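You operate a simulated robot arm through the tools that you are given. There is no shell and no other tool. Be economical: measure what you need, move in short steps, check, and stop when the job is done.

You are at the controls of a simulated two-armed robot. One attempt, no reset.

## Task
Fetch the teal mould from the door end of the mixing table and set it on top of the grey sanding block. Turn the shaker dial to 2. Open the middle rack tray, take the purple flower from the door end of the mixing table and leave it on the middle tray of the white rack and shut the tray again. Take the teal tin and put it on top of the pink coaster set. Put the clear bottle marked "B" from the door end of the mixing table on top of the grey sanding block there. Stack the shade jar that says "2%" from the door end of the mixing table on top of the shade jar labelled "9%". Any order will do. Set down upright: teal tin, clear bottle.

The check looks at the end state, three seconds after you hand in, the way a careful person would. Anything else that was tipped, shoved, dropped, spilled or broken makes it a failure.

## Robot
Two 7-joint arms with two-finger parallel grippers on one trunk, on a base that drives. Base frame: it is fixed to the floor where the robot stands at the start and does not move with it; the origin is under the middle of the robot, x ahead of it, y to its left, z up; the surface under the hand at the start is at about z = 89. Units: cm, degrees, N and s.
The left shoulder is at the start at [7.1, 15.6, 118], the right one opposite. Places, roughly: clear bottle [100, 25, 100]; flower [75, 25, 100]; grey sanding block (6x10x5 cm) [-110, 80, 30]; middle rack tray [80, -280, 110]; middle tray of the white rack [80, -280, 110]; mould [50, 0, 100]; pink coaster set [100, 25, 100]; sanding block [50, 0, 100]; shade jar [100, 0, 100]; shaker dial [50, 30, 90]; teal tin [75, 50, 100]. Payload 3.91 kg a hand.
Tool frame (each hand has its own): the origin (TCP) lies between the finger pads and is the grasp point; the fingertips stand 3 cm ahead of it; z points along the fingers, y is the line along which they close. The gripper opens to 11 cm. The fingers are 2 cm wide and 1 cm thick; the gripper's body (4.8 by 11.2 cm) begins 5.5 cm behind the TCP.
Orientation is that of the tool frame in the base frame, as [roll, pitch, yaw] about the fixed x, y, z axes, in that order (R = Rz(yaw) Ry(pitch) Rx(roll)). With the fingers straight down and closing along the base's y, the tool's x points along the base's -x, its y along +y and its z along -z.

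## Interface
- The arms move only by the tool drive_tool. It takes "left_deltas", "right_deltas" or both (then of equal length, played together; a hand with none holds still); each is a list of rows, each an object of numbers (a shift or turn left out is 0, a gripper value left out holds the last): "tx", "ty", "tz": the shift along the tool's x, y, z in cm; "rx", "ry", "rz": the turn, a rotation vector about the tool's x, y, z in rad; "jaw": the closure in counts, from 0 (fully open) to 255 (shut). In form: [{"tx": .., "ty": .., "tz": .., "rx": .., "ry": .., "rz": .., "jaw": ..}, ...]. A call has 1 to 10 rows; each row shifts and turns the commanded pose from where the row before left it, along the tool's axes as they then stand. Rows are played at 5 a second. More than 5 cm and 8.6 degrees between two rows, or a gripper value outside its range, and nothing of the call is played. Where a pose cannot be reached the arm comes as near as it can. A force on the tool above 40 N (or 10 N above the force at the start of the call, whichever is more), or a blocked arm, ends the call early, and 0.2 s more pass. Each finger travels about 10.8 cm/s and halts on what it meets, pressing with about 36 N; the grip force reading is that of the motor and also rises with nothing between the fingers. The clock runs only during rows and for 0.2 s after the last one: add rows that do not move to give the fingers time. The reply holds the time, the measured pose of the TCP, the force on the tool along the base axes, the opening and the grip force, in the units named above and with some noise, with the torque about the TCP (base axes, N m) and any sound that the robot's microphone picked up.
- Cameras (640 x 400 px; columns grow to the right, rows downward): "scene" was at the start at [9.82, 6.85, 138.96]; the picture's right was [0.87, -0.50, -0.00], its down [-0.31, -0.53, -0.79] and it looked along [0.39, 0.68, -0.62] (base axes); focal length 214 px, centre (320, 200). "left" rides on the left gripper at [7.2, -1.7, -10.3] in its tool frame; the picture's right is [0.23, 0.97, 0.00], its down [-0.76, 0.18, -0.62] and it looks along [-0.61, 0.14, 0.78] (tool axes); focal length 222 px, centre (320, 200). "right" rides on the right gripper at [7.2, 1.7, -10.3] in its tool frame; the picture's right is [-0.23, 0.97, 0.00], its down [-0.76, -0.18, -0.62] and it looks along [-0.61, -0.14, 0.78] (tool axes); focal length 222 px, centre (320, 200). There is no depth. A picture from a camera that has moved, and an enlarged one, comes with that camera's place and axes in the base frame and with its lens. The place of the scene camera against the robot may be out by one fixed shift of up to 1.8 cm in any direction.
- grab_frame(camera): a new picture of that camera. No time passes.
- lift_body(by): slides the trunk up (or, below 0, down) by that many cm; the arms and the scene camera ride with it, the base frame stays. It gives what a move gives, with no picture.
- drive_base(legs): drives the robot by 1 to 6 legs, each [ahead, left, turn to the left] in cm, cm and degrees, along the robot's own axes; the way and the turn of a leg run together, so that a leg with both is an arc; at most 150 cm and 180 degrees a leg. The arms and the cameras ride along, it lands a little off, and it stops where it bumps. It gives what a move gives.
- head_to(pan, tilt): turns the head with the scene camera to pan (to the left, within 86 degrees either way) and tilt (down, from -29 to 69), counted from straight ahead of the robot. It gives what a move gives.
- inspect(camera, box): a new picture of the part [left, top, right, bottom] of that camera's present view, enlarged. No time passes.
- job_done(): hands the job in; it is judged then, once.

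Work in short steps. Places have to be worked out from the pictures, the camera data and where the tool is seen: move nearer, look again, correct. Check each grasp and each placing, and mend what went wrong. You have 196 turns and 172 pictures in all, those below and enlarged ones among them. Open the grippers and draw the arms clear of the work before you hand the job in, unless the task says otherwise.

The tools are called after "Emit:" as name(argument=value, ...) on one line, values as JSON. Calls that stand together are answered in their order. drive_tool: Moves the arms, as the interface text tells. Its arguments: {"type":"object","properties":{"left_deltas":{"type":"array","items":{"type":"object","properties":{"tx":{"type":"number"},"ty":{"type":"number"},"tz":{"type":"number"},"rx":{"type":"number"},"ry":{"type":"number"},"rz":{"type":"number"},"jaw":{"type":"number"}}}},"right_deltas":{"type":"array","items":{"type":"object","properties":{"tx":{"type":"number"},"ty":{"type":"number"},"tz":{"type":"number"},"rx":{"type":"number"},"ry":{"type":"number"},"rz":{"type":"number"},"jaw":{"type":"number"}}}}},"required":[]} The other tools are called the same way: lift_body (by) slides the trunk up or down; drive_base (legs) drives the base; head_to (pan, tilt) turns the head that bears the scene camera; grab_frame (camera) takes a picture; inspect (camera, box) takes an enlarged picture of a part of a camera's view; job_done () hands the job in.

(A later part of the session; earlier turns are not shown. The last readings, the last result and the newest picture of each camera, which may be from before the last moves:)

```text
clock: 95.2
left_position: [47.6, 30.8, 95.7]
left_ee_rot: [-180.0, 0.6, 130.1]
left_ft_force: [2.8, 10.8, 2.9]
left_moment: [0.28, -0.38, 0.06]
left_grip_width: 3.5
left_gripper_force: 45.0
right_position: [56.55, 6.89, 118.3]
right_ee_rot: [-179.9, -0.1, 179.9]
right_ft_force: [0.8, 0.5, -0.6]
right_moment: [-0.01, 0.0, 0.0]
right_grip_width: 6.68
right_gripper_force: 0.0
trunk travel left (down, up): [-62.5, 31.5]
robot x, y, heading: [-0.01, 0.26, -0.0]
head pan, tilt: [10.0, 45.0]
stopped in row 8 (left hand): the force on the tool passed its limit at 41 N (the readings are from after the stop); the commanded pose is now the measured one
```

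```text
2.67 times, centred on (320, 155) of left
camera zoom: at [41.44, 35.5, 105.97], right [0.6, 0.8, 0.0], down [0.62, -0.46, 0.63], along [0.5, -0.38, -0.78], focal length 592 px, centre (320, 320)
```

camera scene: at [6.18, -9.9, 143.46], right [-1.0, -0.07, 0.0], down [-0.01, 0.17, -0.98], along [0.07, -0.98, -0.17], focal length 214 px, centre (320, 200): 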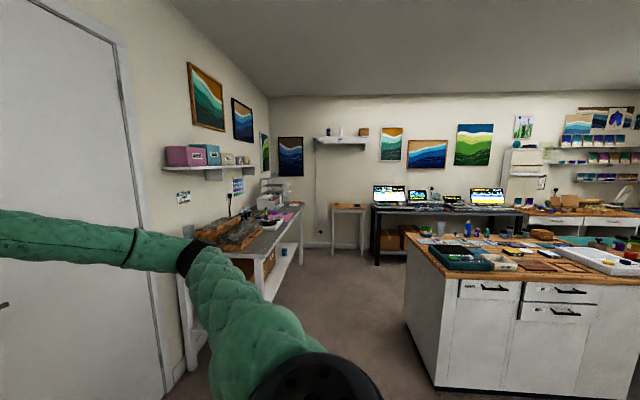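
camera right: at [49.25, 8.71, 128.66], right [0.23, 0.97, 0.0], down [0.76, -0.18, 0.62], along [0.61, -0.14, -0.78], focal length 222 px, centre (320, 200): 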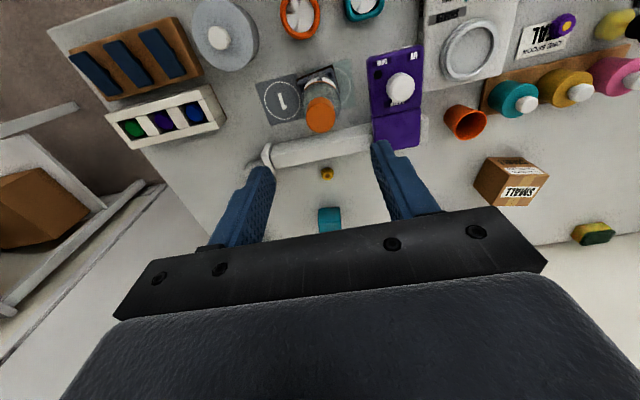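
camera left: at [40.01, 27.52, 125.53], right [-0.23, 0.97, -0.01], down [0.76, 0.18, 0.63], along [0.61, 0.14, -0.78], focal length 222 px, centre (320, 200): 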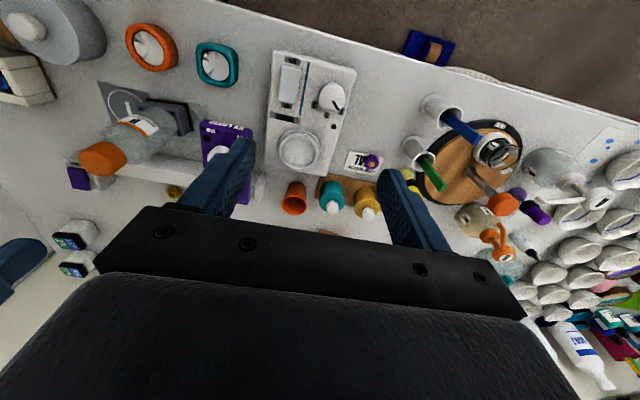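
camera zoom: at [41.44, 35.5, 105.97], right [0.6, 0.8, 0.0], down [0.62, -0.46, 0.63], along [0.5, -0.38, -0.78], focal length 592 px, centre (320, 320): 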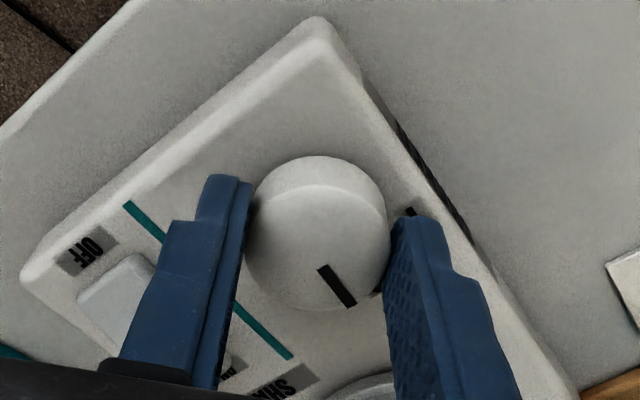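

Turned with the hand. Release, rise and look.

Emit:
drive_tool(left_deltas=[{"jaw": 100}, {"jaw": 100}, {"tz": -3}, {"tz": -5}, {"tz": -5}, {"tz": -3}, {}])

Emit:
inspect(camera="left", box=[280, 60, 360, 140])

```text
clock: 96.8
left_position: [47.66, 30.74, 111.9]
left_ee_rot: [-179.9, 0.6, 130.1]
left_ft_force: [0.0, 0.3, -0.8]
left_moment: [0.0, 0.02, -0.01]
left_grip_width: 6.7
left_gripper_force: 0.1
right_position: [56.52, 6.99, 118.27]
right_ee_rot: [-180.0, 0.0, 179.9]
right_ft_force: [0.1, -0.3, 0.4]
right_moment: [-0.03, 0.02, 0.0]
right_grip_width: 6.66
right_gripper_force: 0.0
trunk travel left (down, up): [-62.5, 31.5]
robot x, y, heading: [-0.08, 0.3, -0.3]
head pan, tilt: [10.0, 45.0]
```

```text
5.00 times, centred on (320, 100) of left
camera zoom: at [41.61, 35.36, 122.19], right [0.6, 0.8, 0.0], down [0.62, -0.46, 0.63], along [0.5, -0.38, -0.78], focal length 1111 px, centre (320, 700)
```

zoom: 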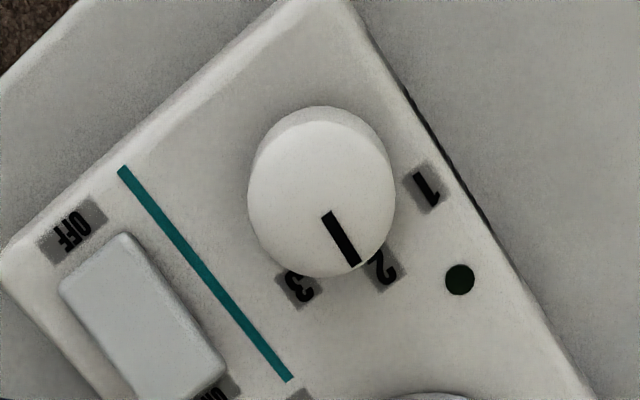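

Marks lie at ≈49°, −1°, −49°, the pointer at ≈−9°, so it overshot by ~8.5°. Regrip and turn back 0.145 rad.

Emit:
drive_tool(left_deltas=[{"tz": 5}, {"tz": 5}, {"tz": 4}, {"tz": 2.2}, {}, {"jaw": 200}, {"jaw": 200}, {"jaw": 200}, {"jaw": 200}])

Emit:
drive_tool(left_deltas=[{"rz": -0.145}, {}, {"jaw": 100}, {"jaw": 100}, {"tz": -3}, {"tz": -5}, {"tz": -5}, {"tz": -3}, {}])

Emit:
inspect(camera="left", box=[280, 60, 360, 140])

```text
clock: 98.8
left_position: [47.64, 30.76, 95.73]
left_ee_rot: [-179.9, 0.5, 130.1]
left_ft_force: [-16.7, -12.1, -10.6]
left_moment: [-0.51, 0.52, -0.02]
left_grip_width: 3.49
left_gripper_force: 44.8
right_position: [56.32, 6.89, 118.38]
right_ee_rot: [-179.9, 0.1, 180.0]
right_ft_force: [0.3, 0.1, -0.9]
right_moment: [0.01, -0.04, 0.01]
right_grip_width: 6.7
right_gripper_force: 0.0
trunk travel left (down, up): [-62.5, 31.5]
robot x, y, heading: [-0.18, 0.16, -0.1]
head pan, tilt: [10.0, 45.0]
```

```text
clock: 100.8
left_position: [47.34, 30.64, 111.51]
left_ee_rot: [-179.8, 0.5, 138.4]
left_ft_force: [0.3, 0.3, 0.4]
left_moment: [-0.02, 0.01, 0.01]
left_grip_width: 6.7
left_gripper_force: 0.1
right_position: [56.43, 6.91, 118.31]
right_ee_rot: [-179.9, 0.0, 179.9]
right_ft_force: [0.7, 0.1, -0.8]
right_moment: [-0.02, 0.02, 0.03]
right_grip_width: 6.68
right_gripper_force: 0.0
trunk travel left (down, up): [-62.5, 31.5]
robot x, y, heading: [0.04, 0.08, -0.1]
head pan, tilt: [10.0, 45.0]
```

```text
5.00 times, centred on (320, 100) of left
camera zoom: at [40.69, 34.52, 121.82], right [0.48, 0.88, -0.01], down [0.68, -0.37, 0.63], along [0.55, -0.3, -0.78], focal length 1111 px, centre (320, 700)
```

zoom: 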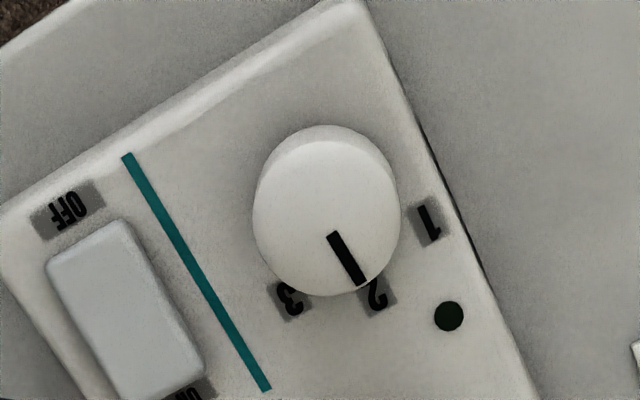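

Pointer now at 2. Next the flower near (57, 40.5): straighten the left hand and move above it.

Emit:
drive_tool(left_deltas=[{"rz": -0.145}, {"rz": -0.145}, {"rz": -0.145}, {"rz": -0.145}, {"rz": -0.145}, {"tx": -3.2, "ty": 3.3}, {"tx": -3.2, "ty": 3.3}, {"tx": -3.2, "ty": 3.3}, {}])

Emit:
grab_frame(camera="left")

```text
clock: 102.8
left_position: [57.09, 40.54, 111.28]
left_ee_rot: [-179.6, 0.4, 180.0]
left_ft_force: [-0.3, -0.2, -0.1]
left_moment: [-0.01, 0.02, 0.0]
left_grip_width: 6.71
left_gripper_force: 0.0
right_position: [56.38, 6.82, 118.44]
right_ee_rot: [179.9, 0.1, 179.9]
right_ft_force: [0.2, 0.2, 0.4]
right_moment: [0.03, 0.0, 0.01]
right_grip_width: 6.7
right_gripper_force: 0.1
trunk travel left (down, up): [-62.5, 31.5]
robot x, y, heading: [0.14, -0.1, 0.1]
head pan, tilt: [10.0, 45.0]
```

```text
63 pictures are left
camera left: at [49.8, 39.12, 121.62], right [-0.23, 0.97, -0.01], down [0.76, 0.18, 0.63], along [0.61, 0.13, -0.78], focal length 222 px, centre (320, 200)
```

left: 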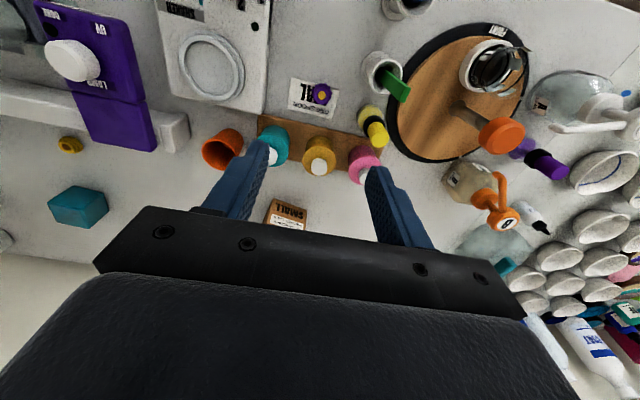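

Flower ≈ (56.8, 40.8). A yellow-capped bottle stands close at y≈46.5; I measure its height before descending.

Emit:
inspect(camera="left", box=[270, 60, 430, 180])

Emit:
head_to(pan=40, tilt=45)

Emit:
inspect(camera="scene", box=[250, 120, 390, 230])

```text
3.33 times, centred on (350, 120) of left
camera zoom: at [49.8, 39.12, 121.62], right [-0.23, 0.97, -0.01], down [0.76, 0.18, 0.63], along [0.61, 0.13, -0.78], focal length 740 px, centre (220, 467)
```

zoom: 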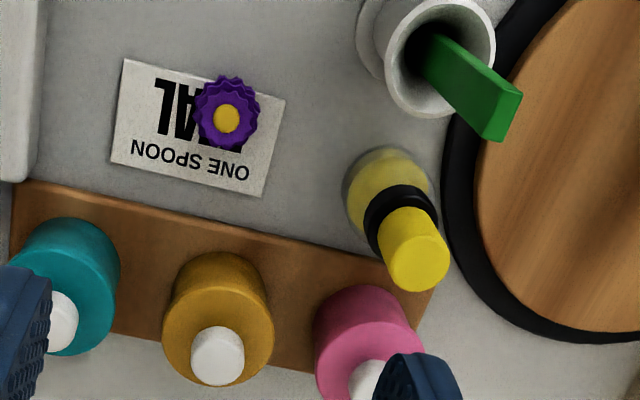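

```text
clock: 103.7
left_position: [57.18, 40.66, 111.35]
left_ee_rot: [-179.5, 0.3, 179.9]
left_ft_force: [0.4, 0.0, -0.1]
left_moment: [0.0, 0.0, -0.02]
left_grip_width: 6.69
left_gripper_force: 0.0
right_position: [56.37, 6.86, 118.36]
right_ee_rot: [179.9, 0.0, 179.9]
right_ft_force: [-0.3, 0.5, 0.6]
right_moment: [-0.03, 0.0, 0.02]
right_grip_width: 6.71
right_gripper_force: 0.1
trunk travel left (down, up): [-62.5, 31.5]
robot x, y, heading: [0.11, 0.13, 0.0]
head pan, tilt: [40.0, 45.0]
```

```text
3.64 times, centred on (320, 175) of scene
camera zoom: at [11.72, 4.6, 137.96], right [0.64, -0.77, 0.0], down [-0.54, -0.45, -0.71], along [0.54, 0.45, -0.71], focal length 780 px, centre (320, 291)
```

zoom: 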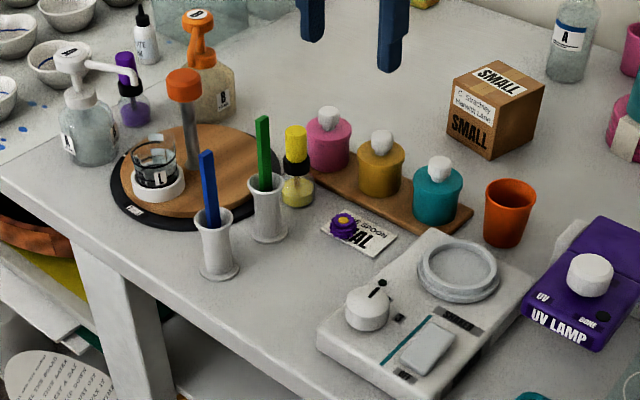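

The bottle is at (58.1, 47.5), top 98.8. Using TCP y≈40.3 keeps the palm clear. Narrow the jaws and descend on the flower.

Emit:
drive_tool(left_deltas=[{"ty": -0.3, "jaw": 140}, {"tz": 5}, {"tz": 5}, {"tz": 4}, {"tz": 2}, {}])

Emit:
grab_frame(camera="left")

```text
clock: 105.1
left_position: [57.2, 40.05, 95.4]
left_ee_rot: [-179.4, 0.5, 179.9]
left_ft_force: [-0.5, 0.0, 0.0]
left_moment: [-0.03, 0.04, 0.02]
left_grip_width: 4.95
left_gripper_force: 0.0
right_position: [56.46, 6.94, 118.37]
right_ee_rot: [-180.0, -0.1, 180.0]
right_ft_force: [-0.8, 0.3, -0.9]
right_moment: [0.02, -0.01, 0.02]
right_grip_width: 6.71
right_gripper_force: 0.0
trunk travel left (down, up): [-62.5, 31.5]
robot x, y, heading: [-0.2, 0.09, 0.1]
head pan, tilt: [40.0, 45.0]
```

```text
60 pictures are left
camera left: at [49.84, 38.58, 105.77], right [-0.23, 0.97, -0.01], down [0.76, 0.18, 0.63], along [0.61, 0.13, -0.78], focal length 222 px, centre (320, 200)
```

left: 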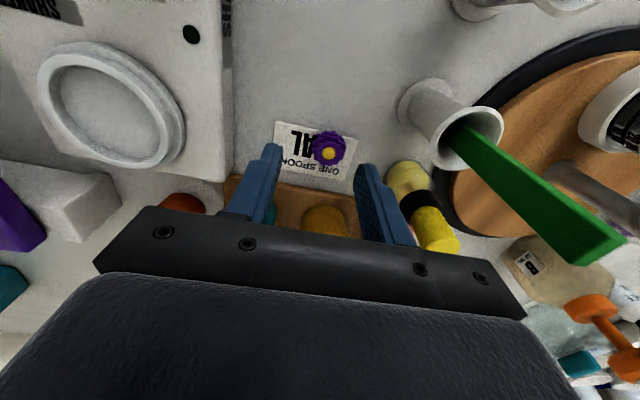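

Emit:
drive_tool(left_deltas=[{"ty": 0.3, "tx": 0.3}, {"tz": 1.3}, {"tz": 1.2}, {}, {"jaw": 255}, {"jaw": 255}, {"jaw": 255}])

Emit:
inspect(camera="left", box=[220, 80, 480, 260])

```text
clock: 106.7
left_position: [56.91, 40.64, 92.88]
left_ee_rot: [-179.5, 0.2, 179.9]
left_ft_force: [-0.4, -0.4, 0.1]
left_moment: [0.01, -0.01, 0.04]
left_grip_width: 2.11
left_gripper_force: 36.3
right_position: [56.39, 7.02, 118.32]
right_ee_rot: [180.0, 0.0, 179.9]
right_ft_force: [-0.6, 0.2, -0.9]
right_moment: [-0.01, -0.01, 0.02]
right_grip_width: 6.69
right_gripper_force: 0.1
trunk travel left (down, up): [-62.5, 31.5]
robot x, y, heading: [-0.03, 0.1, -0.2]
head pan, tilt: [40.0, 45.0]
```

```text
2.22 times, centred on (350, 170) of left
camera zoom: at [49.53, 39.04, 103.31], right [-0.23, 0.97, -0.01], down [0.76, 0.18, 0.63], along [0.61, 0.13, -0.78], focal length 494 px, centre (253, 267)
```

zoom: 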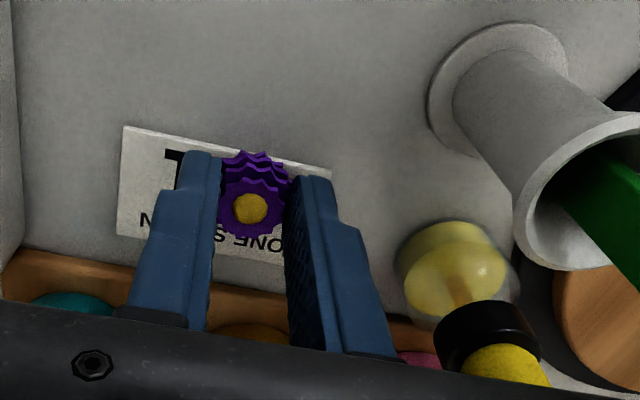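

Flower gripped (2.1 cm). Lift it, and pull both hands back for travelling.

Emit:
drive_tool(left_deltas=[{"tz": -4}, {"tz": -5}, {"tz": -5}, {"tz": -5}, {"tz": -5}, {"tx": 3, "ty": -3.5}, {"tx": 3, "ty": -3.5}, {"tx": 1, "ty": -3}, {}], right_deltas=[{"tz": -1}, {"ty": -4.7}, {"ty": -4.7}, {"ty": -4.7}, {"ty": -4.7}, {"ty": -4.7}, {"tx": 2.5}, {"tx": 2.5}, {}])

Emit:
grab_frame(camera="left")

Emit:
head_to(pan=-75, tilt=35)

Emit:
grab_frame(camera="scene")

```text
clock: 108.7
left_position: [49.59, 31.03, 116.86]
left_ee_rot: [-179.5, 0.3, 180.0]
left_ft_force: [0.0, 0.1, 0.2]
left_moment: [-0.07, 0.02, 0.0]
left_grip_width: 2.16
left_gripper_force: 36.2
right_position: [51.19, -16.41, 119.23]
right_ee_rot: [-179.8, 0.0, 180.0]
right_ft_force: [0.5, 0.4, 0.7]
right_moment: [-0.03, 0.0, 0.02]
right_grip_width: 6.68
right_gripper_force: 0.0
trunk travel left (down, up): [-62.5, 31.5]
robot x, y, heading: [-0.14, 0.26, 0.0]
head pan, tilt: [40.0, 45.0]
```

```text
58 pictures are left
camera left: at [42.3, 29.5, 127.22], right [-0.23, 0.97, -0.01], down [0.76, 0.18, 0.63], along [0.61, 0.13, -0.78], focal length 222 px, centre (320, 200)
```

left: 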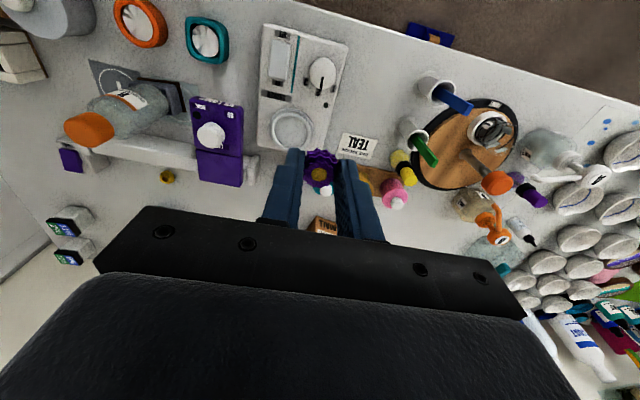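

```text
clock: 110.7
left_position: [49.62, 30.79, 116.89]
left_ee_rot: [-179.5, 0.3, 180.0]
left_ft_force: [0.9, 0.8, -0.1]
left_moment: [-0.01, -0.01, 0.0]
left_grip_width: 2.35
left_gripper_force: 36.0
right_position: [51.35, -16.53, 119.43]
right_ee_rot: [-179.9, 0.0, 179.9]
right_ft_force: [0.4, -0.1, 0.5]
right_moment: [0.0, 0.01, -0.01]
right_grip_width: 6.68
right_gripper_force: 0.0
trunk travel left (down, up): [-62.5, 31.5]
robot x, y, heading: [-0.43, 0.07, 0.3]
head pan, tilt: [-75.0, 35.0]
```

```text
57 pictures are left
camera scene: at [7.77, -9.14, 139.44], right [-0.97, -0.26, 0.0], down [-0.15, 0.55, -0.82], along [0.21, -0.79, -0.57], focal length 214 px, centre (320, 200)
```

scene: 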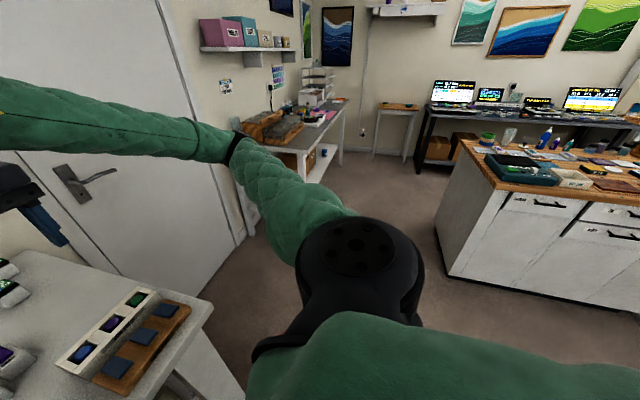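

Clear aisle (x from about −60 to 53). Drive back slightly and strafe right toward the rack.

Emit:
drive_base(legs=[[-6, 0, 0], [0, -130, 0], [0, -90, 0]])

Emit:
head_to(pan=-35, tilt=25)

Emit:
grab_frame(camera="scene")

```text
clock: 122.0
left_position: [45.08, -186.6, 116.98]
left_ee_rot: [-179.5, 0.4, -179.3]
left_ft_force: [0.5, 0.5, 0.2]
left_moment: [0.04, 0.03, -0.02]
left_grip_width: 2.33
left_gripper_force: 35.9
right_position: [47.17, -234.02, 119.18]
right_ee_rot: [-180.0, 0.0, -179.3]
right_ft_force: [-0.2, 0.7, 0.6]
right_moment: [-0.01, -0.02, 0.02]
right_grip_width: 6.7
right_gripper_force: 0.0
trunk travel left (down, up): [-62.5, 31.5]
robot x, y, heading: [-4.3, -218.23, 0.5]
head pan, tilt: [-75.0, 35.0]
```

```text
clock: 123.1
left_position: [44.93, -186.58, 116.9]
left_ee_rot: [-179.5, 0.3, -179.2]
left_ft_force: [-0.3, -0.2, -0.4]
left_moment: [0.02, 0.02, 0.0]
left_grip_width: 2.4
left_gripper_force: 35.8
right_position: [47.32, -233.86, 119.22]
right_ee_rot: [-180.0, -0.1, -179.2]
right_ft_force: [0.5, -0.7, 1.1]
right_moment: [-0.02, 0.03, 0.0]
right_grip_width: 6.69
right_gripper_force: 0.0
trunk travel left (down, up): [-62.5, 31.5]
robot x, y, heading: [-4.45, -218.06, 0.8]
head pan, tilt: [-35.0, 25.0]
```

```text
56 pictures are left
camera scene: at [8.95, -223.91, 141.02], right [-0.56, -0.83, 0.0], down [-0.35, 0.24, -0.91], along [0.75, -0.51, -0.42], focal length 214 px, centre (320, 200)
```

scene: 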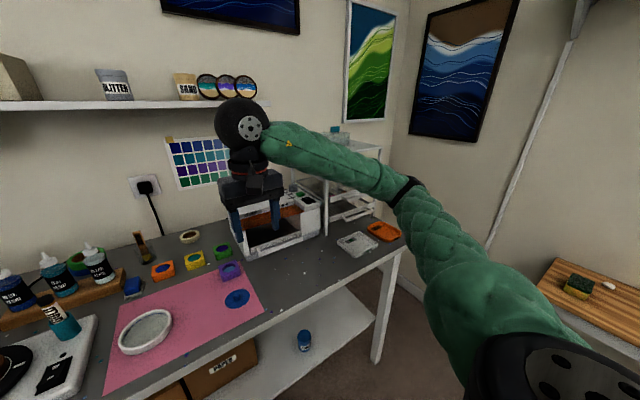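

Continue ~42 cm further right and look at the rack.

Emit:
drive_base(legs=[[0, -40, 0]])

Emit:
head_to(pan=0, tilt=25)

Emit:
grab_frame(camera="scene")

```text
clock: 125.6
left_position: [45.65, -226.22, 116.88]
left_ee_rot: [-179.6, 0.3, -179.2]
left_ft_force: [0.6, -0.1, 0.6]
left_moment: [0.01, 0.0, -0.03]
left_grip_width: 2.35
left_gripper_force: 36.1
right_position: [47.88, -273.61, 119.18]
right_ee_rot: [179.9, 0.1, -179.2]
right_ft_force: [-0.7, -0.1, 0.1]
right_moment: [0.0, -0.02, -0.02]
right_grip_width: 6.68
right_gripper_force: 0.0
trunk travel left (down, up): [-62.5, 31.5]
robot x, y, heading: [-3.54, -258.15, 0.8]
head pan, tilt: [-35.0, 25.0]
```

```text
clock: 126.6
left_position: [45.65, -226.2, 116.85]
left_ee_rot: [-179.5, 0.3, -179.2]
left_ft_force: [-0.6, 0.3, 0.1]
left_moment: [0.04, 0.03, 0.02]
left_grip_width: 2.39
left_gripper_force: 35.7
right_position: [47.93, -273.64, 119.28]
right_ee_rot: [179.9, 0.0, -179.2]
right_ft_force: [0.4, 0.0, 0.4]
right_moment: [0.02, 0.03, 0.03]
right_grip_width: 6.68
right_gripper_force: 0.0
trunk travel left (down, up): [-62.5, 31.5]
robot x, y, heading: [-3.33, -257.67, 0.6]
head pan, tilt: [0.0, 25.0]
```

```text
55 pictures are left
camera scene: at [11.14, -258.29, 141.02], right [0.01, -1.0, 0.0], down [-0.42, -0.01, -0.91], along [0.91, 0.01, -0.42], focal length 214 px, centre (320, 200)
```

scene: 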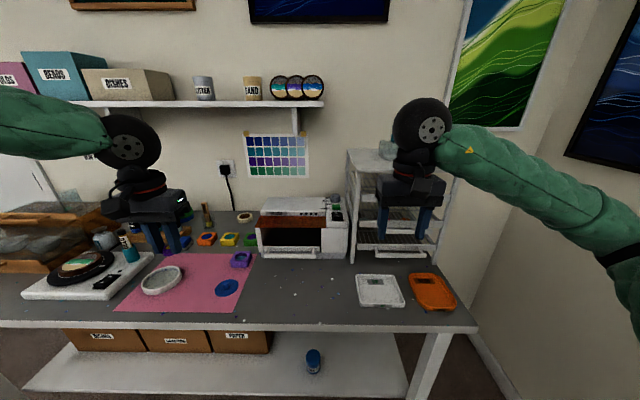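

Emit:
drive_tool(right_deltas=[{"ty": -4.8}, {"ty": -4.8}, {"ty": -4.8}, {}])

Emit:
inspect(camera="scene", box=[330, 135, 460, 270])

```text
clock: 127.6
left_position: [45.68, -226.07, 116.86]
left_ee_rot: [-179.5, 0.3, -179.1]
left_ft_force: [-0.1, 0.7, -0.7]
left_moment: [0.0, 0.02, 0.01]
left_grip_width: 2.32
left_gripper_force: 35.6
right_position: [48.0, -288.08, 119.51]
right_ee_rot: [-180.0, 0.0, -179.3]
right_ft_force: [-0.2, -0.5, 0.2]
right_moment: [0.0, 0.02, 0.02]
right_grip_width: 6.68
right_gripper_force: 0.2
trunk travel left (down, up): [-62.5, 31.5]
robot x, y, heading: [-3.76, -257.88, 0.7]
head pan, tilt: [0.0, 25.0]
```

```text
2.96 times, centred on (395, 202) of scene
camera zoom: at [11.22, -258.17, 141.01], right [0.01, -1.0, 0.0], down [-0.42, -0.01, -0.91], along [0.91, 0.01, -0.42], focal length 636 px, centre (98, 193)
```

zoom: 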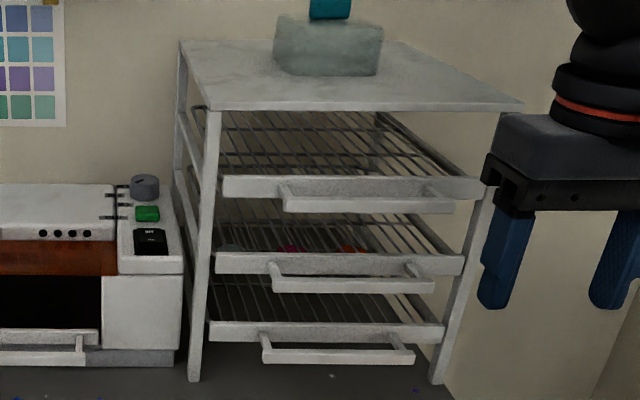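

The rack has three wire trays with bow handles pulling toward −x; the middle handle is at about (67.5, −284, 104.5). I'll back off 8 cm and turn the right hand so the fingers point at the rack, closing vertically.

Emit:
drive_base(legs=[[-8, 0, 0]])

Emit:
drive_tool(right_deltas=[{"rx": -0.0864, "ry": -0.0864, "rz": 0.0864}, {"rx": -0.0864, "ry": -0.0864, "rz": 0.0864}, {"rx": -0.0864, "ry": -0.0864, "rz": 0.0864}, {"rx": -0.0864, "ry": -0.0864, "rz": 0.0864}, {"rx": -0.0864, "ry": -0.0864, "rz": 0.0864}, {"rx": -0.0864, "ry": -0.0864, "rz": 0.0864}, {"rx": -0.0864, "ry": -0.0864, "rz": 0.0864}, {}])

```text
clock: 128.6
left_position: [37.16, -226.28, 117.03]
left_ee_rot: [-179.5, 0.4, -179.0]
left_ft_force: [-0.4, 0.3, 0.4]
left_moment: [0.0, -0.02, 0.03]
left_grip_width: 2.37
left_gripper_force: 36.1
right_position: [39.5, -288.08, 119.49]
right_ee_rot: [180.0, 0.1, -179.2]
right_ft_force: [-0.5, -1.0, -0.2]
right_moment: [0.0, -0.06, -0.01]
right_grip_width: 6.68
right_gripper_force: 0.2
trunk travel left (down, up): [-62.5, 31.5]
robot x, y, heading: [-11.38, -258.01, 1.3]
head pan, tilt: [0.0, 25.0]
```

```text
clock: 130.4
left_position: [37.31, -226.11, 116.87]
left_ee_rot: [-179.4, 0.3, -179.1]
left_ft_force: [-0.6, -1.2, -0.4]
left_moment: [-0.02, -0.02, 0.02]
left_grip_width: 2.36
left_gripper_force: 36.0
right_position: [42.11, -289.04, 120.77]
right_ee_rot: [135.0, 19.3, 135.9]
right_ft_force: [0.5, -0.4, -0.4]
right_moment: [0.01, -0.03, -0.03]
right_grip_width: 6.71
right_gripper_force: 0.1
right hand out of reach, approached as far as the arm can: row 6, 7
trunk travel left (down, up): [-62.5, 31.5]
robot x, y, heading: [-11.92, -258.15, 1.0]
head pan, tilt: [0.0, 25.0]
```

Too folded there; move forward ~14 cm and then continue the turn.

Emit:
drive_tool(right_deltas=[{"tx": -3.2, "ty": 1.53, "tz": 3.1}, {"tx": -3.2, "ty": 1.53, "tz": 3.1}, {"tx": -3.2, "ty": 1.53, "tz": 3.1}, {"rx": -0.0864, "ry": -0.0864, "rz": 0.0864}, {"rx": -0.0864, "ry": -0.0864, "rz": 0.0864}, {"rx": -0.0864, "ry": -0.0864, "rz": 0.0864}, {"rx": -0.0864, "ry": -0.0864, "rz": 0.0864}, {"rx": -0.0864, "ry": -0.0864, "rz": 0.0864}, {}])

```text
clock: 132.4
left_position: [37.4, -226.23, 116.93]
left_ee_rot: [-179.4, 0.4, -179.1]
left_ft_force: [-0.6, 0.6, -0.6]
left_moment: [0.0, 0.01, 0.02]
left_grip_width: 2.37
left_gripper_force: 35.6
right_position: [56.25, -289.12, 120.79]
right_ee_rot: [100.6, 8.8, 101.6]
right_ft_force: [-0.7, -0.6, -0.4]
right_moment: [-0.01, -0.01, 0.03]
right_grip_width: 6.7
right_gripper_force: 0.0
trunk travel left (down, up): [-62.5, 31.5]
robot x, y, heading: [-11.72, -257.78, 0.8]
head pan, tilt: [0.0, 25.0]
```

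Emit:
drive_tool(right_deltas=[{"rx": -0.0864, "ry": -0.0864, "rz": 0.0864}, {"rx": -0.08, "ry": -0.08, "rz": 0.08}, {"ty": -4, "tx": 2.5}, {"ty": -4, "tx": 2.5}, {"ty": -4}, {"ty": -4}, {}])

Emit:
grab_frame(camera="right")

Emit:
inspect(camera="scene", box=[310, 135, 450, 270])

```text
clock: 134.0
left_position: [37.41, -226.23, 116.87]
left_ee_rot: [-179.4, 0.3, -179.0]
left_ft_force: [0.8, 0.9, 0.1]
left_moment: [0.01, 0.01, 0.01]
left_grip_width: 2.35
left_gripper_force: 36.2
right_position: [56.13, -288.47, 120.12]
right_ee_rot: [92.4, 2.7, 94.1]
right_ft_force: [0.5, -0.1, 0.1]
right_moment: [0.01, -0.06, 0.0]
right_grip_width: 6.68
right_gripper_force: 0.0
right hand out of reach, approached as far as the arm can: row 2, 3, 4, 5, 6
trunk travel left (down, up): [-62.5, 31.5]
robot x, y, heading: [-12.05, -257.9, 1.0]
head pan, tilt: [0.0, 25.0]
```

```text
53 pictures are left
camera right: at [45.47, -281.92, 121.87], right [0.05, -0.18, 0.98], down [-0.58, -0.81, -0.11], along [0.82, -0.56, -0.15], focal length 222 px, centre (320, 200)
```

right: 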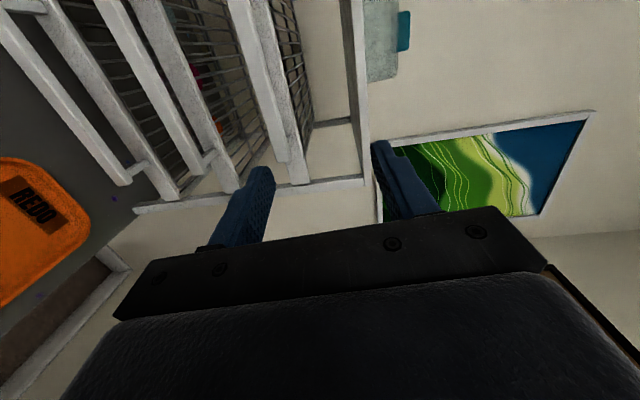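

```text
2.96 times, centred on (380, 202) of scene
camera zoom: at [2.95, -258.37, 141.02], right [0.02, -1.0, 0.0], down [-0.42, -0.01, -0.91], along [0.91, 0.02, -0.42], focal length 636 px, centre (142, 193)
```

zoom: 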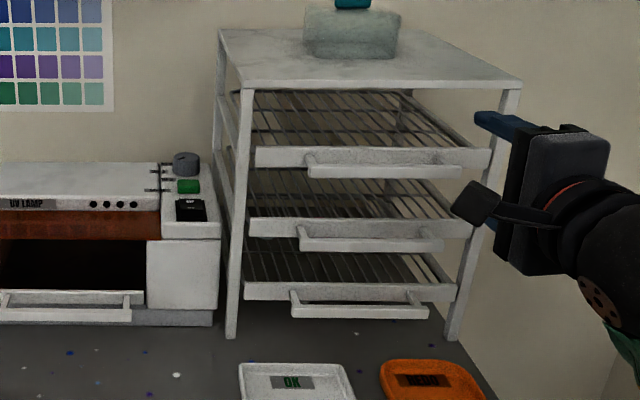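

The hand can't go down in this posture, but the trunk can. Lower the trunk 16 cm and look again with the right camera.

Emit:
lift_body(by=-16.5)

Emit:
grab_frame(camera="right")

Emit:
inspect(camera="scene", box=[310, 100, 450, 230])

```text
clock: 135.9
left_position: [37.41, -226.25, 100.44]
left_ee_rot: [-179.5, 0.4, -179.2]
left_ft_force: [0.2, 0.0, -0.6]
left_moment: [0.0, -0.02, 0.01]
left_grip_width: 2.36
left_gripper_force: 36.1
right_position: [56.23, -288.69, 103.59]
right_ee_rot: [92.4, 2.8, 94.1]
right_ft_force: [-0.1, 0.0, 0.2]
right_moment: [0.05, -0.03, 0.02]
right_grip_width: 6.7
right_gripper_force: 0.0
trunk travel left (down, up): [-46.0, 48.0]
robot x, y, heading: [-11.58, -258.09, 0.7]
head pan, tilt: [0.0, 25.0]
```

```text
51 pictures are left
camera right: at [45.46, -281.93, 105.39], right [0.05, -0.18, 0.98], down [-0.58, -0.81, -0.11], along [0.82, -0.56, -0.15], focal length 222 px, centre (320, 200)
```

right: 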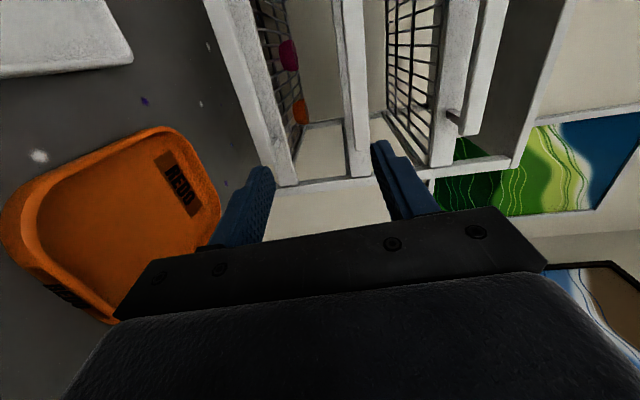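

```text
3.08 times, centred on (380, 165) of scene
camera zoom: at [2.95, -258.37, 124.53], right [0.02, -1.0, 0.0], down [-0.42, -0.01, -0.91], along [0.91, 0.02, -0.42], focal length 660 px, centre (135, 308)
```

zoom: 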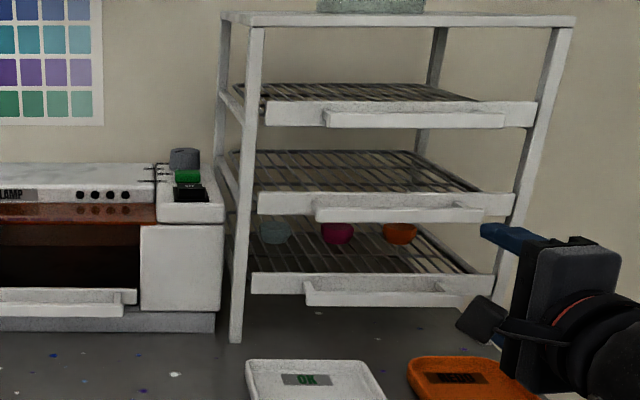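

Triangulated the middle handle at ≈ (66.8, −283.5, 105.5). Raise the hand 2 cm, shift +y 4 cm and advance to straddle it.

Emit:
drive_tool(right_deltas=[{"rx": -0.03, "rz": 0.05, "ty": 1}, {"ty": 1, "tx": 2}, {"tx": 2}, {}])

Emit:
grab_frame(camera="right")

```text
clock: 136.9
left_position: [37.38, -226.24, 100.33]
left_ee_rot: [-179.5, 0.3, -179.1]
left_ft_force: [-0.4, 0.0, -0.4]
left_moment: [0.04, -0.04, 0.02]
left_grip_width: 2.35
left_gripper_force: 35.8
right_position: [56.25, -288.64, 104.73]
right_ee_rot: [90.8, -0.1, 94.0]
right_ft_force: [-0.8, -0.6, -1.0]
right_moment: [-0.01, 0.02, -0.02]
right_grip_width: 6.69
right_gripper_force: 0.2
right hand out of reach, approached as far as the arm can: row 2, 3
trunk travel left (down, up): [-46.0, 48.0]
robot x, y, heading: [-11.94, -258.11, 0.9]
head pan, tilt: [0.0, 25.0]
```

```text
49 pictures are left
camera right: at [45.45, -282.08, 106.49], right [0.03, -0.23, 0.97], down [-0.57, -0.8, -0.17], along [0.82, -0.55, -0.15], focal length 222 px, centre (320, 200)
```

right: 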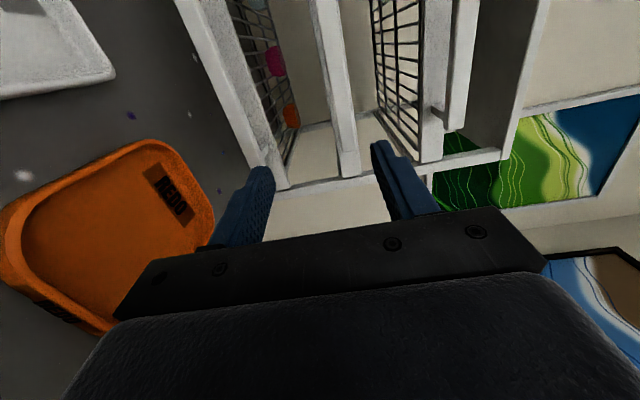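

The bar lies between the fingers; use base and trunk for the approach: trunk +1.2, base left 4 and ahead 6.

Emit:
lift_body(by=1.2)

Emit:
drive_base(legs=[[0, 4, 0], [6, 0, 0]])

Emit:
grab_frame(camera="right")

Emit:
inspect(camera="scene", box=[310, 100, 450, 230])

```text
clock: 137.5
left_position: [37.53, -226.27, 101.53]
left_ee_rot: [-179.4, 0.3, -179.1]
left_ft_force: [1.0, 0.2, -0.8]
left_moment: [0.02, -0.03, 0.0]
left_grip_width: 2.4
left_gripper_force: 36.1
right_position: [56.35, -288.56, 105.79]
right_ee_rot: [90.8, -0.1, 94.0]
right_ft_force: [0.5, -0.1, -0.5]
right_moment: [0.03, 0.0, -0.02]
right_grip_width: 6.71
right_gripper_force: 0.1
trunk travel left (down, up): [-47.2, 46.8]
robot x, y, heading: [-11.64, -258.18, 1.1]
head pan, tilt: [0.0, 25.0]
```

```text
clock: 139.0
left_position: [43.74, -222.3, 101.56]
left_ee_rot: [-179.4, 0.2, -179.1]
left_ft_force: [0.1, -0.3, -0.7]
left_moment: [0.0, 0.05, 0.0]
left_grip_width: 2.35
left_gripper_force: 36.1
right_position: [62.41, -284.67, 105.75]
right_ee_rot: [91.0, 0.0, 93.9]
right_ft_force: [0.8, 0.3, -0.8]
right_moment: [-0.01, -0.03, 0.0]
right_grip_width: 6.68
right_gripper_force: 0.0
trunk travel left (down, up): [-47.2, 46.8]
robot x, y, heading: [-5.73, -254.02, 0.9]
head pan, tilt: [0.0, 25.0]
```

```text
48 pictures are left
camera right: at [51.68, -278.13, 107.56], right [0.03, -0.23, 0.97], down [-0.57, -0.8, -0.17], along [0.82, -0.55, -0.16], focal length 222 px, centre (320, 200)
```

right: 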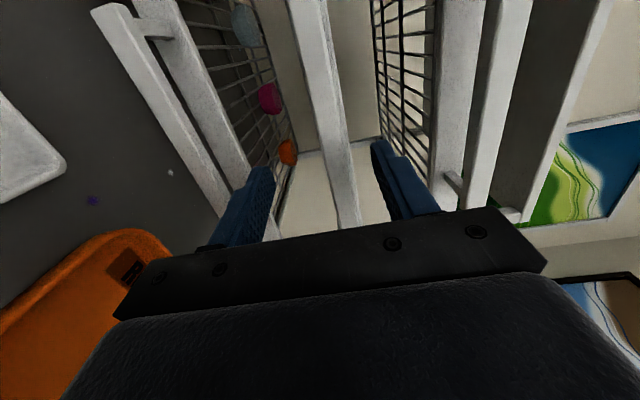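

```text
3.08 times, centred on (380, 165) of scene
camera zoom: at [9.25, -254.37, 125.68], right [0.02, -1.0, 0.0], down [-0.42, -0.01, -0.91], along [0.91, 0.01, -0.42], focal length 660 px, centre (135, 308)
```

zoom: 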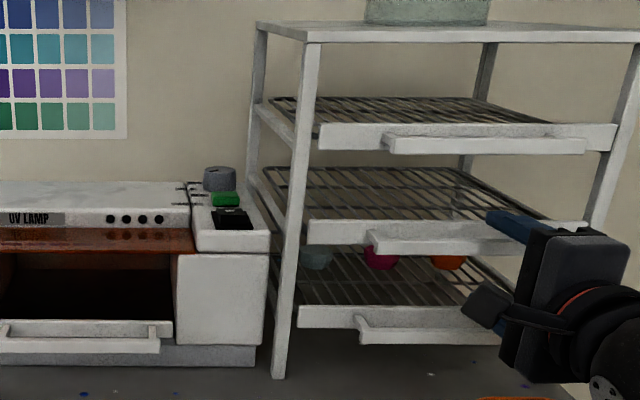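

The bar is between the fingers. Advance 3.5 cm and close.

Emit:
drive_base(legs=[[3.5, 0, 0]])

Emit:
drive_tool(right_deltas=[{"jaw": 180}, {"jaw": 220}, {"jaw": 220}, {"jaw": 220}])

Emit:
grab_frame(camera="right")

```text
clock: 139.8
left_position: [47.16, -222.11, 101.46]
left_ee_rot: [-179.4, 0.3, -179.1]
left_ft_force: [0.5, 0.0, -0.1]
left_moment: [0.02, 0.0, 0.01]
left_grip_width: 2.35
left_gripper_force: 36.3
right_position: [65.97, -284.62, 105.74]
right_ee_rot: [91.0, -0.1, 93.8]
right_ft_force: [1.2, 0.0, 0.1]
right_moment: [-0.01, -0.05, 0.01]
right_grip_width: 6.7
right_gripper_force: 0.0
trunk travel left (down, up): [-47.2, 46.8]
robot x, y, heading: [-2.19, -253.97, 1.0]
head pan, tilt: [0.0, 25.0]
```

```text
clock: 140.8
left_position: [46.73, -222.3, 101.71]
left_ee_rot: [-179.4, 0.4, -179.1]
left_ft_force: [0.5, -1.0, -0.2]
left_moment: [-0.03, 0.03, 0.0]
left_grip_width: 2.36
left_gripper_force: 36.0
right_position: [65.63, -284.57, 106.0]
right_ee_rot: [90.5, -0.1, 93.8]
right_ft_force: [0.6, -5.2, 26.8]
right_moment: [-0.17, 0.02, -0.11]
right_grip_width: 2.87
right_gripper_force: 13.7
trunk travel left (down, up): [-47.2, 46.8]
robot x, y, heading: [-2.25, -253.98, 0.7]
head pan, tilt: [0.0, 25.0]
```

```text
46 pictures are left
camera right: at [54.78, -278.09, 107.84], right [0.03, -0.23, 0.97], down [-0.57, -0.8, -0.17], along [0.82, -0.55, -0.15], focal length 222 px, centre (320, 200)
```

right: 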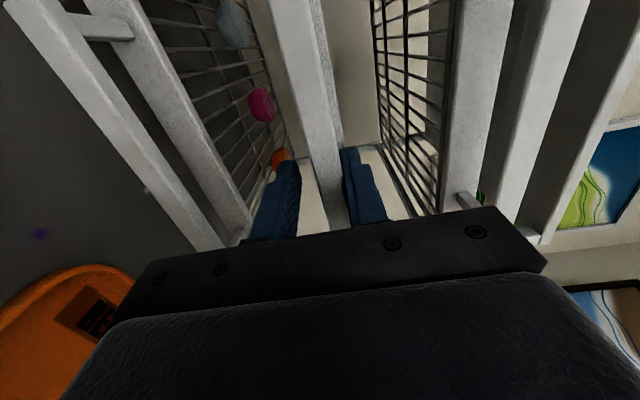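

Only the upper finger touches the bar (+27 N), so the bar is slightly above centre: open a bit, raise the trunk 0.8 and close again.

Emit:
drive_tool(right_deltas=[{"jaw": 150}, {"jaw": 150}])

Emit:
lift_body(by=0.8)

Emit:
drive_tool(right_deltas=[{"jaw": 220}, {"jaw": 240}, {"jaw": 240}, {"jaw": 240}])

```text
clock: 141.4
left_position: [46.92, -222.27, 101.54]
left_ee_rot: [-179.5, 0.3, -179.1]
left_ft_force: [0.0, -0.3, 0.4]
left_moment: [-0.02, 0.03, 0.01]
left_grip_width: 2.38
left_gripper_force: 36.2
right_position: [65.7, -284.7, 105.7]
right_ee_rot: [91.0, -0.2, 93.9]
right_ft_force: [0.9, -0.9, -0.2]
right_moment: [-0.01, -0.02, -0.01]
right_grip_width: 4.54
right_gripper_force: 0.1
trunk travel left (down, up): [-47.2, 46.8]
robot x, y, heading: [-2.48, -253.64, 0.8]
head pan, tilt: [0.0, 25.0]
```

```text
clock: 142.0
left_position: [46.94, -222.2, 102.28]
left_ee_rot: [-179.5, 0.3, -179.0]
left_ft_force: [-0.6, 0.0, -0.1]
left_moment: [0.01, 0.0, -0.01]
left_grip_width: 2.35
left_gripper_force: 35.5
right_position: [65.82, -284.69, 106.67]
right_ee_rot: [90.8, -0.1, 93.9]
right_ft_force: [0.0, -0.4, 0.2]
right_moment: [0.03, -0.01, 0.02]
right_grip_width: 4.54
right_gripper_force: 0.0
trunk travel left (down, up): [-48.0, 46.0]
robot x, y, heading: [-2.13, -254.13, 1.0]
head pan, tilt: [0.0, 25.0]
```

```text
clock: 143.0
left_position: [46.76, -222.26, 102.4]
left_ee_rot: [-179.4, 0.3, -179.2]
left_ft_force: [-0.2, -0.3, 0.3]
left_moment: [-0.03, 0.0, 0.02]
left_grip_width: 2.35
left_gripper_force: 36.3
right_position: [65.69, -284.56, 106.73]
right_ee_rot: [90.7, 0.0, 93.9]
right_ft_force: [1.8, -3.1, 16.9]
right_moment: [-0.88, -0.33, 0.07]
right_grip_width: 1.32
right_gripper_force: 45.1
trunk travel left (down, up): [-48.0, 46.0]
robot x, y, heading: [-2.07, -253.76, 0.7]
head pan, tilt: [0.0, 25.0]
```

Bar gripped (1.3 cm). Pull the tray by driving back 13 cm.

Emit:
drive_base(legs=[[-13, 0, 0]])

Emit:
inspect(camera="scene", box=[290, 100, 450, 250])

```text
clock: 143.7
left_position: [46.18, -222.14, 102.39]
left_ee_rot: [-179.6, 0.3, -179.1]
left_ft_force: [0.5, 0.4, -0.4]
left_moment: [-0.01, -0.01, -0.02]
left_grip_width: 2.31
left_gripper_force: 35.7
right_position: [64.96, -284.65, 106.94]
right_ee_rot: [90.6, -0.1, 93.8]
right_ft_force: [-0.9, 3.2, -10.3]
right_moment: [-0.89, -0.42, -0.01]
right_grip_width: 1.34
right_gripper_force: 44.9
trunk travel left (down, up): [-48.0, 46.0]
robot x, y, heading: [-2.84, -253.94, 0.8]
head pan, tilt: [0.0, 25.0]
stopped in leg 1: the force on the tool passed its limit at 43 N (the readings are from after the stop); the commanded pose is now the measured one
```

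```text
2.67 times, centred on (370, 175) of scene
camera zoom: at [11.7, -254.32, 126.5], right [0.02, -1.0, 0.0], down [-0.42, -0.01, -0.91], along [0.91, 0.01, -0.42], focal length 572 px, centre (187, 267)
```

zoom: 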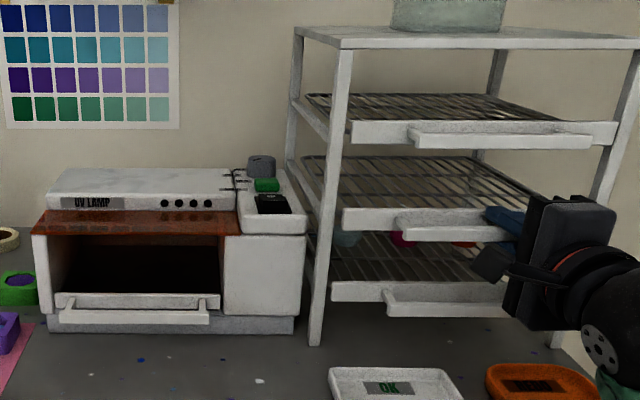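

Force limit stopped it after 0.7 cm. Try smaller pulls.

Emit:
drive_base(legs=[[-3, 0, 0]])

Emit:
drive_base(legs=[[-3, 0, 0]])

```text
clock: 144.6
left_position: [43.06, -222.25, 102.41]
left_ee_rot: [-179.5, 0.3, -179.1]
left_ft_force: [-0.9, 0.6, -0.3]
left_moment: [-0.02, -0.01, -0.04]
left_grip_width: 2.37
left_gripper_force: 36.2
right_position: [62.01, -284.75, 106.83]
right_ee_rot: [90.5, -0.1, 93.9]
right_ft_force: [-1.8, 8.7, -20.8]
right_moment: [-0.86, -0.47, -0.91]
right_grip_width: 1.33
right_gripper_force: 44.7
trunk travel left (down, up): [-48.0, 46.0]
robot x, y, heading: [-5.83, -254.09, 1.2]
head pan, tilt: [0.0, 25.0]
```

```text
clock: 145.4
left_position: [40.04, -222.23, 102.45]
left_ee_rot: [-179.5, 0.3, -179.1]
left_ft_force: [0.6, 0.7, 0.3]
left_moment: [-0.01, -0.07, 0.06]
left_grip_width: 2.38
left_gripper_force: 36.5
right_position: [58.87, -284.6, 106.7]
right_ee_rot: [90.6, -0.1, 93.9]
right_ft_force: [0.0, 6.2, -6.4]
right_moment: [-0.88, -0.4, -0.87]
right_grip_width: 1.35
right_gripper_force: 45.2
trunk travel left (down, up): [-48.0, 46.0]
robot x, y, heading: [-8.91, -254.16, 0.8]
head pan, tilt: [0.0, 25.0]
```

Emit:
drive_base(legs=[[-3, 0, 0], [-3, 0, 0]])

Emit:
inspect(camera="scene", box=[290, 100, 450, 250])

```text
clock: 146.7
left_position: [34.02, -222.3, 102.4]
left_ee_rot: [-179.4, 0.4, -179.1]
left_ft_force: [-0.7, 0.3, -0.8]
left_moment: [0.0, -0.07, 0.0]
left_grip_width: 2.4
left_gripper_force: 35.8
right_position: [52.67, -284.7, 106.8]
right_ee_rot: [90.7, 0.0, 93.9]
right_ft_force: [-0.6, 19.3, 0.3]
right_moment: [0.44, -0.13, -0.53]
right_grip_width: 1.33
right_gripper_force: 45.3
trunk travel left (down, up): [-48.0, 46.0]
robot x, y, heading: [-14.99, -254.3, 0.8]
head pan, tilt: [0.0, 25.0]
```

```text
2.67 times, centred on (370, 175) of scene
camera zoom: at [-0.63, -254.39, 126.53], right [0.02, -1.0, 0.0], down [-0.42, -0.01, -0.91], along [0.91, 0.01, -0.42], focal length 572 px, centre (187, 267)
```

zoom: 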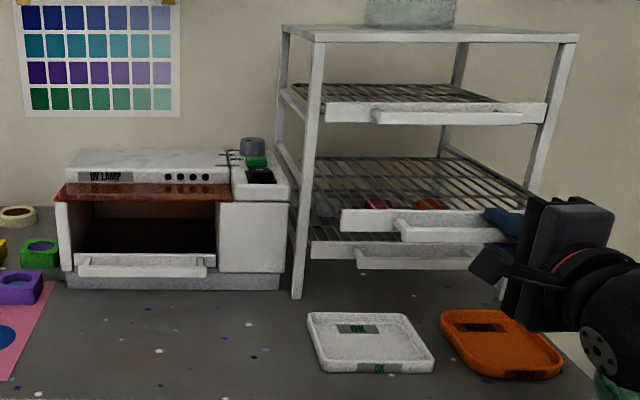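

Tray is out ~13 cm. With the right hand still holding the handle, bring the left hand with the flower up and across toward the open tray part.

Emit:
drive_tool(left_deltas=[{"tz": -5}, {"tz": -5}, {"tz": -5}, {"tx": -2.2, "ty": -4.2}, {"tx": -2.2, "ty": -4.2}, {"tx": -2.2, "ty": -4.2}, {"tx": -2.2, "ty": -4.2}, {"tx": -2.2, "ty": -4.2}, {"tx": -2.2, "ty": -4.2}, {"tx": -2.2, "ty": -4.2}])

Emit:
drive_tool(left_deltas=[{"tx": -2.2, "ty": -4.2}, {"tx": -2.2, "ty": -4.2}, {"tx": -2.2, "ty": -4.2}, {"tx": -2.2, "ty": -4.2}, {"tx": -2.2, "ty": -4.2}, {}])

Emit:
grab_frame(camera="left")

Emit:
head_to(pan=-15, tilt=25)

Emit:
grab_frame(camera="scene")

```text
clock: 149.0
left_position: [48.48, -248.6, 118.06]
left_ee_rot: [-179.5, 0.4, -178.9]
left_ft_force: [-0.7, -1.2, 1.4]
left_moment: [0.03, -0.03, -0.02]
left_grip_width: 2.37
left_gripper_force: 35.9
left hand out of reach, approached as far as the arm can: row 10
right_position: [52.75, -284.64, 106.74]
right_ee_rot: [90.5, -0.1, 94.0]
right_ft_force: [-0.3, 16.4, -16.4]
right_moment: [-0.86, -0.64, -1.27]
right_grip_width: 1.34
right_gripper_force: 45.1
trunk travel left (down, up): [-48.0, 46.0]
robot x, y, heading: [-15.42, -253.96, 0.8]
head pan, tilt: [0.0, 25.0]
stopped in row 10 (right hand): the force on the tool passed its limit at 44 N (the readings are from after the stop); the commanded pose is now the measured one
```

```text
clock: 149.8
left_position: [50.11, -248.49, 117.28]
left_ee_rot: [-179.5, 1.0, -179.0]
left_ft_force: [-1.0, -0.1, -0.3]
left_moment: [0.02, -0.04, 0.02]
left_grip_width: 2.37
left_gripper_force: 36.2
left hand out of reach, approached as far as the arm can: row 1, 2, 3, 4
right_position: [52.82, -284.55, 106.86]
right_ee_rot: [90.8, -0.1, 94.0]
right_ft_force: [0.9, 3.8, -1.5]
right_moment: [-0.91, -0.52, -1.39]
right_grip_width: 1.34
right_gripper_force: 45.0
trunk travel left (down, up): [-48.0, 46.0]
robot x, y, heading: [-14.92, -253.89, 1.1]
head pan, tilt: [0.0, 25.0]
stopped in row 4 (right hand): the force on the tool passed its limit at 44 N (the readings are from after the stop); the commanded pose is now the measured one
```

```text
43 pictures are left
camera left: at [42.76, -250.05, 127.57], right [-0.24, 0.97, -0.01], down [0.75, 0.2, 0.63], along [0.62, 0.15, -0.77], focal length 222 px, centre (320, 200)
```

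left: 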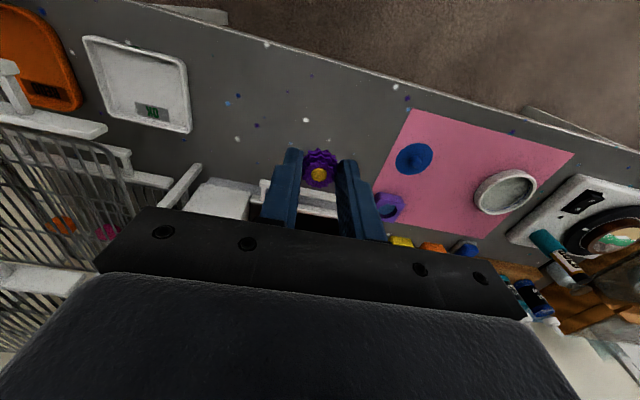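

```text
clock: 150.6
left_position: [50.02, -248.39, 117.13]
left_ee_rot: [-179.7, 0.9, -179.0]
left_ft_force: [-0.7, -0.5, -0.2]
left_moment: [-0.02, 0.0, 0.01]
left_grip_width: 2.36
left_gripper_force: 36.0
right_position: [52.93, -284.69, 106.84]
right_ee_rot: [90.5, -0.1, 94.0]
right_ft_force: [0.4, 2.3, 5.1]
right_moment: [-0.85, -0.44, 0.09]
right_grip_width: 1.32
right_gripper_force: 44.6
trunk travel left (down, up): [-48.0, 46.0]
robot x, y, heading: [-15.27, -254.25, 0.8]
head pan, tilt: [-15.0, 25.0]
```

```text
42 pictures are left
camera scene: at [-0.75, -256.85, 126.53], right [-0.24, -0.97, 0.0], down [-0.41, 0.1, -0.91], along [0.88, -0.22, -0.42], focal length 214 px, centre (320, 200)
```

scene: 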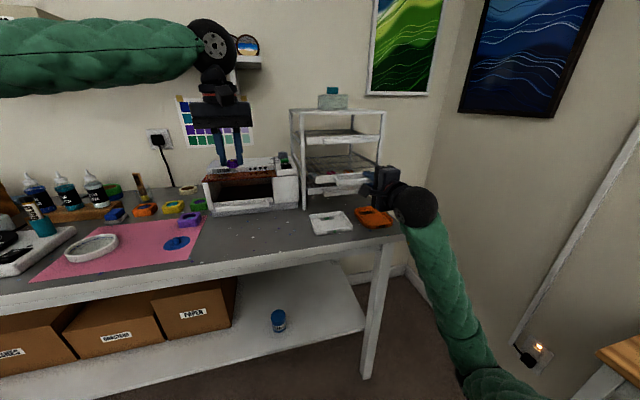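

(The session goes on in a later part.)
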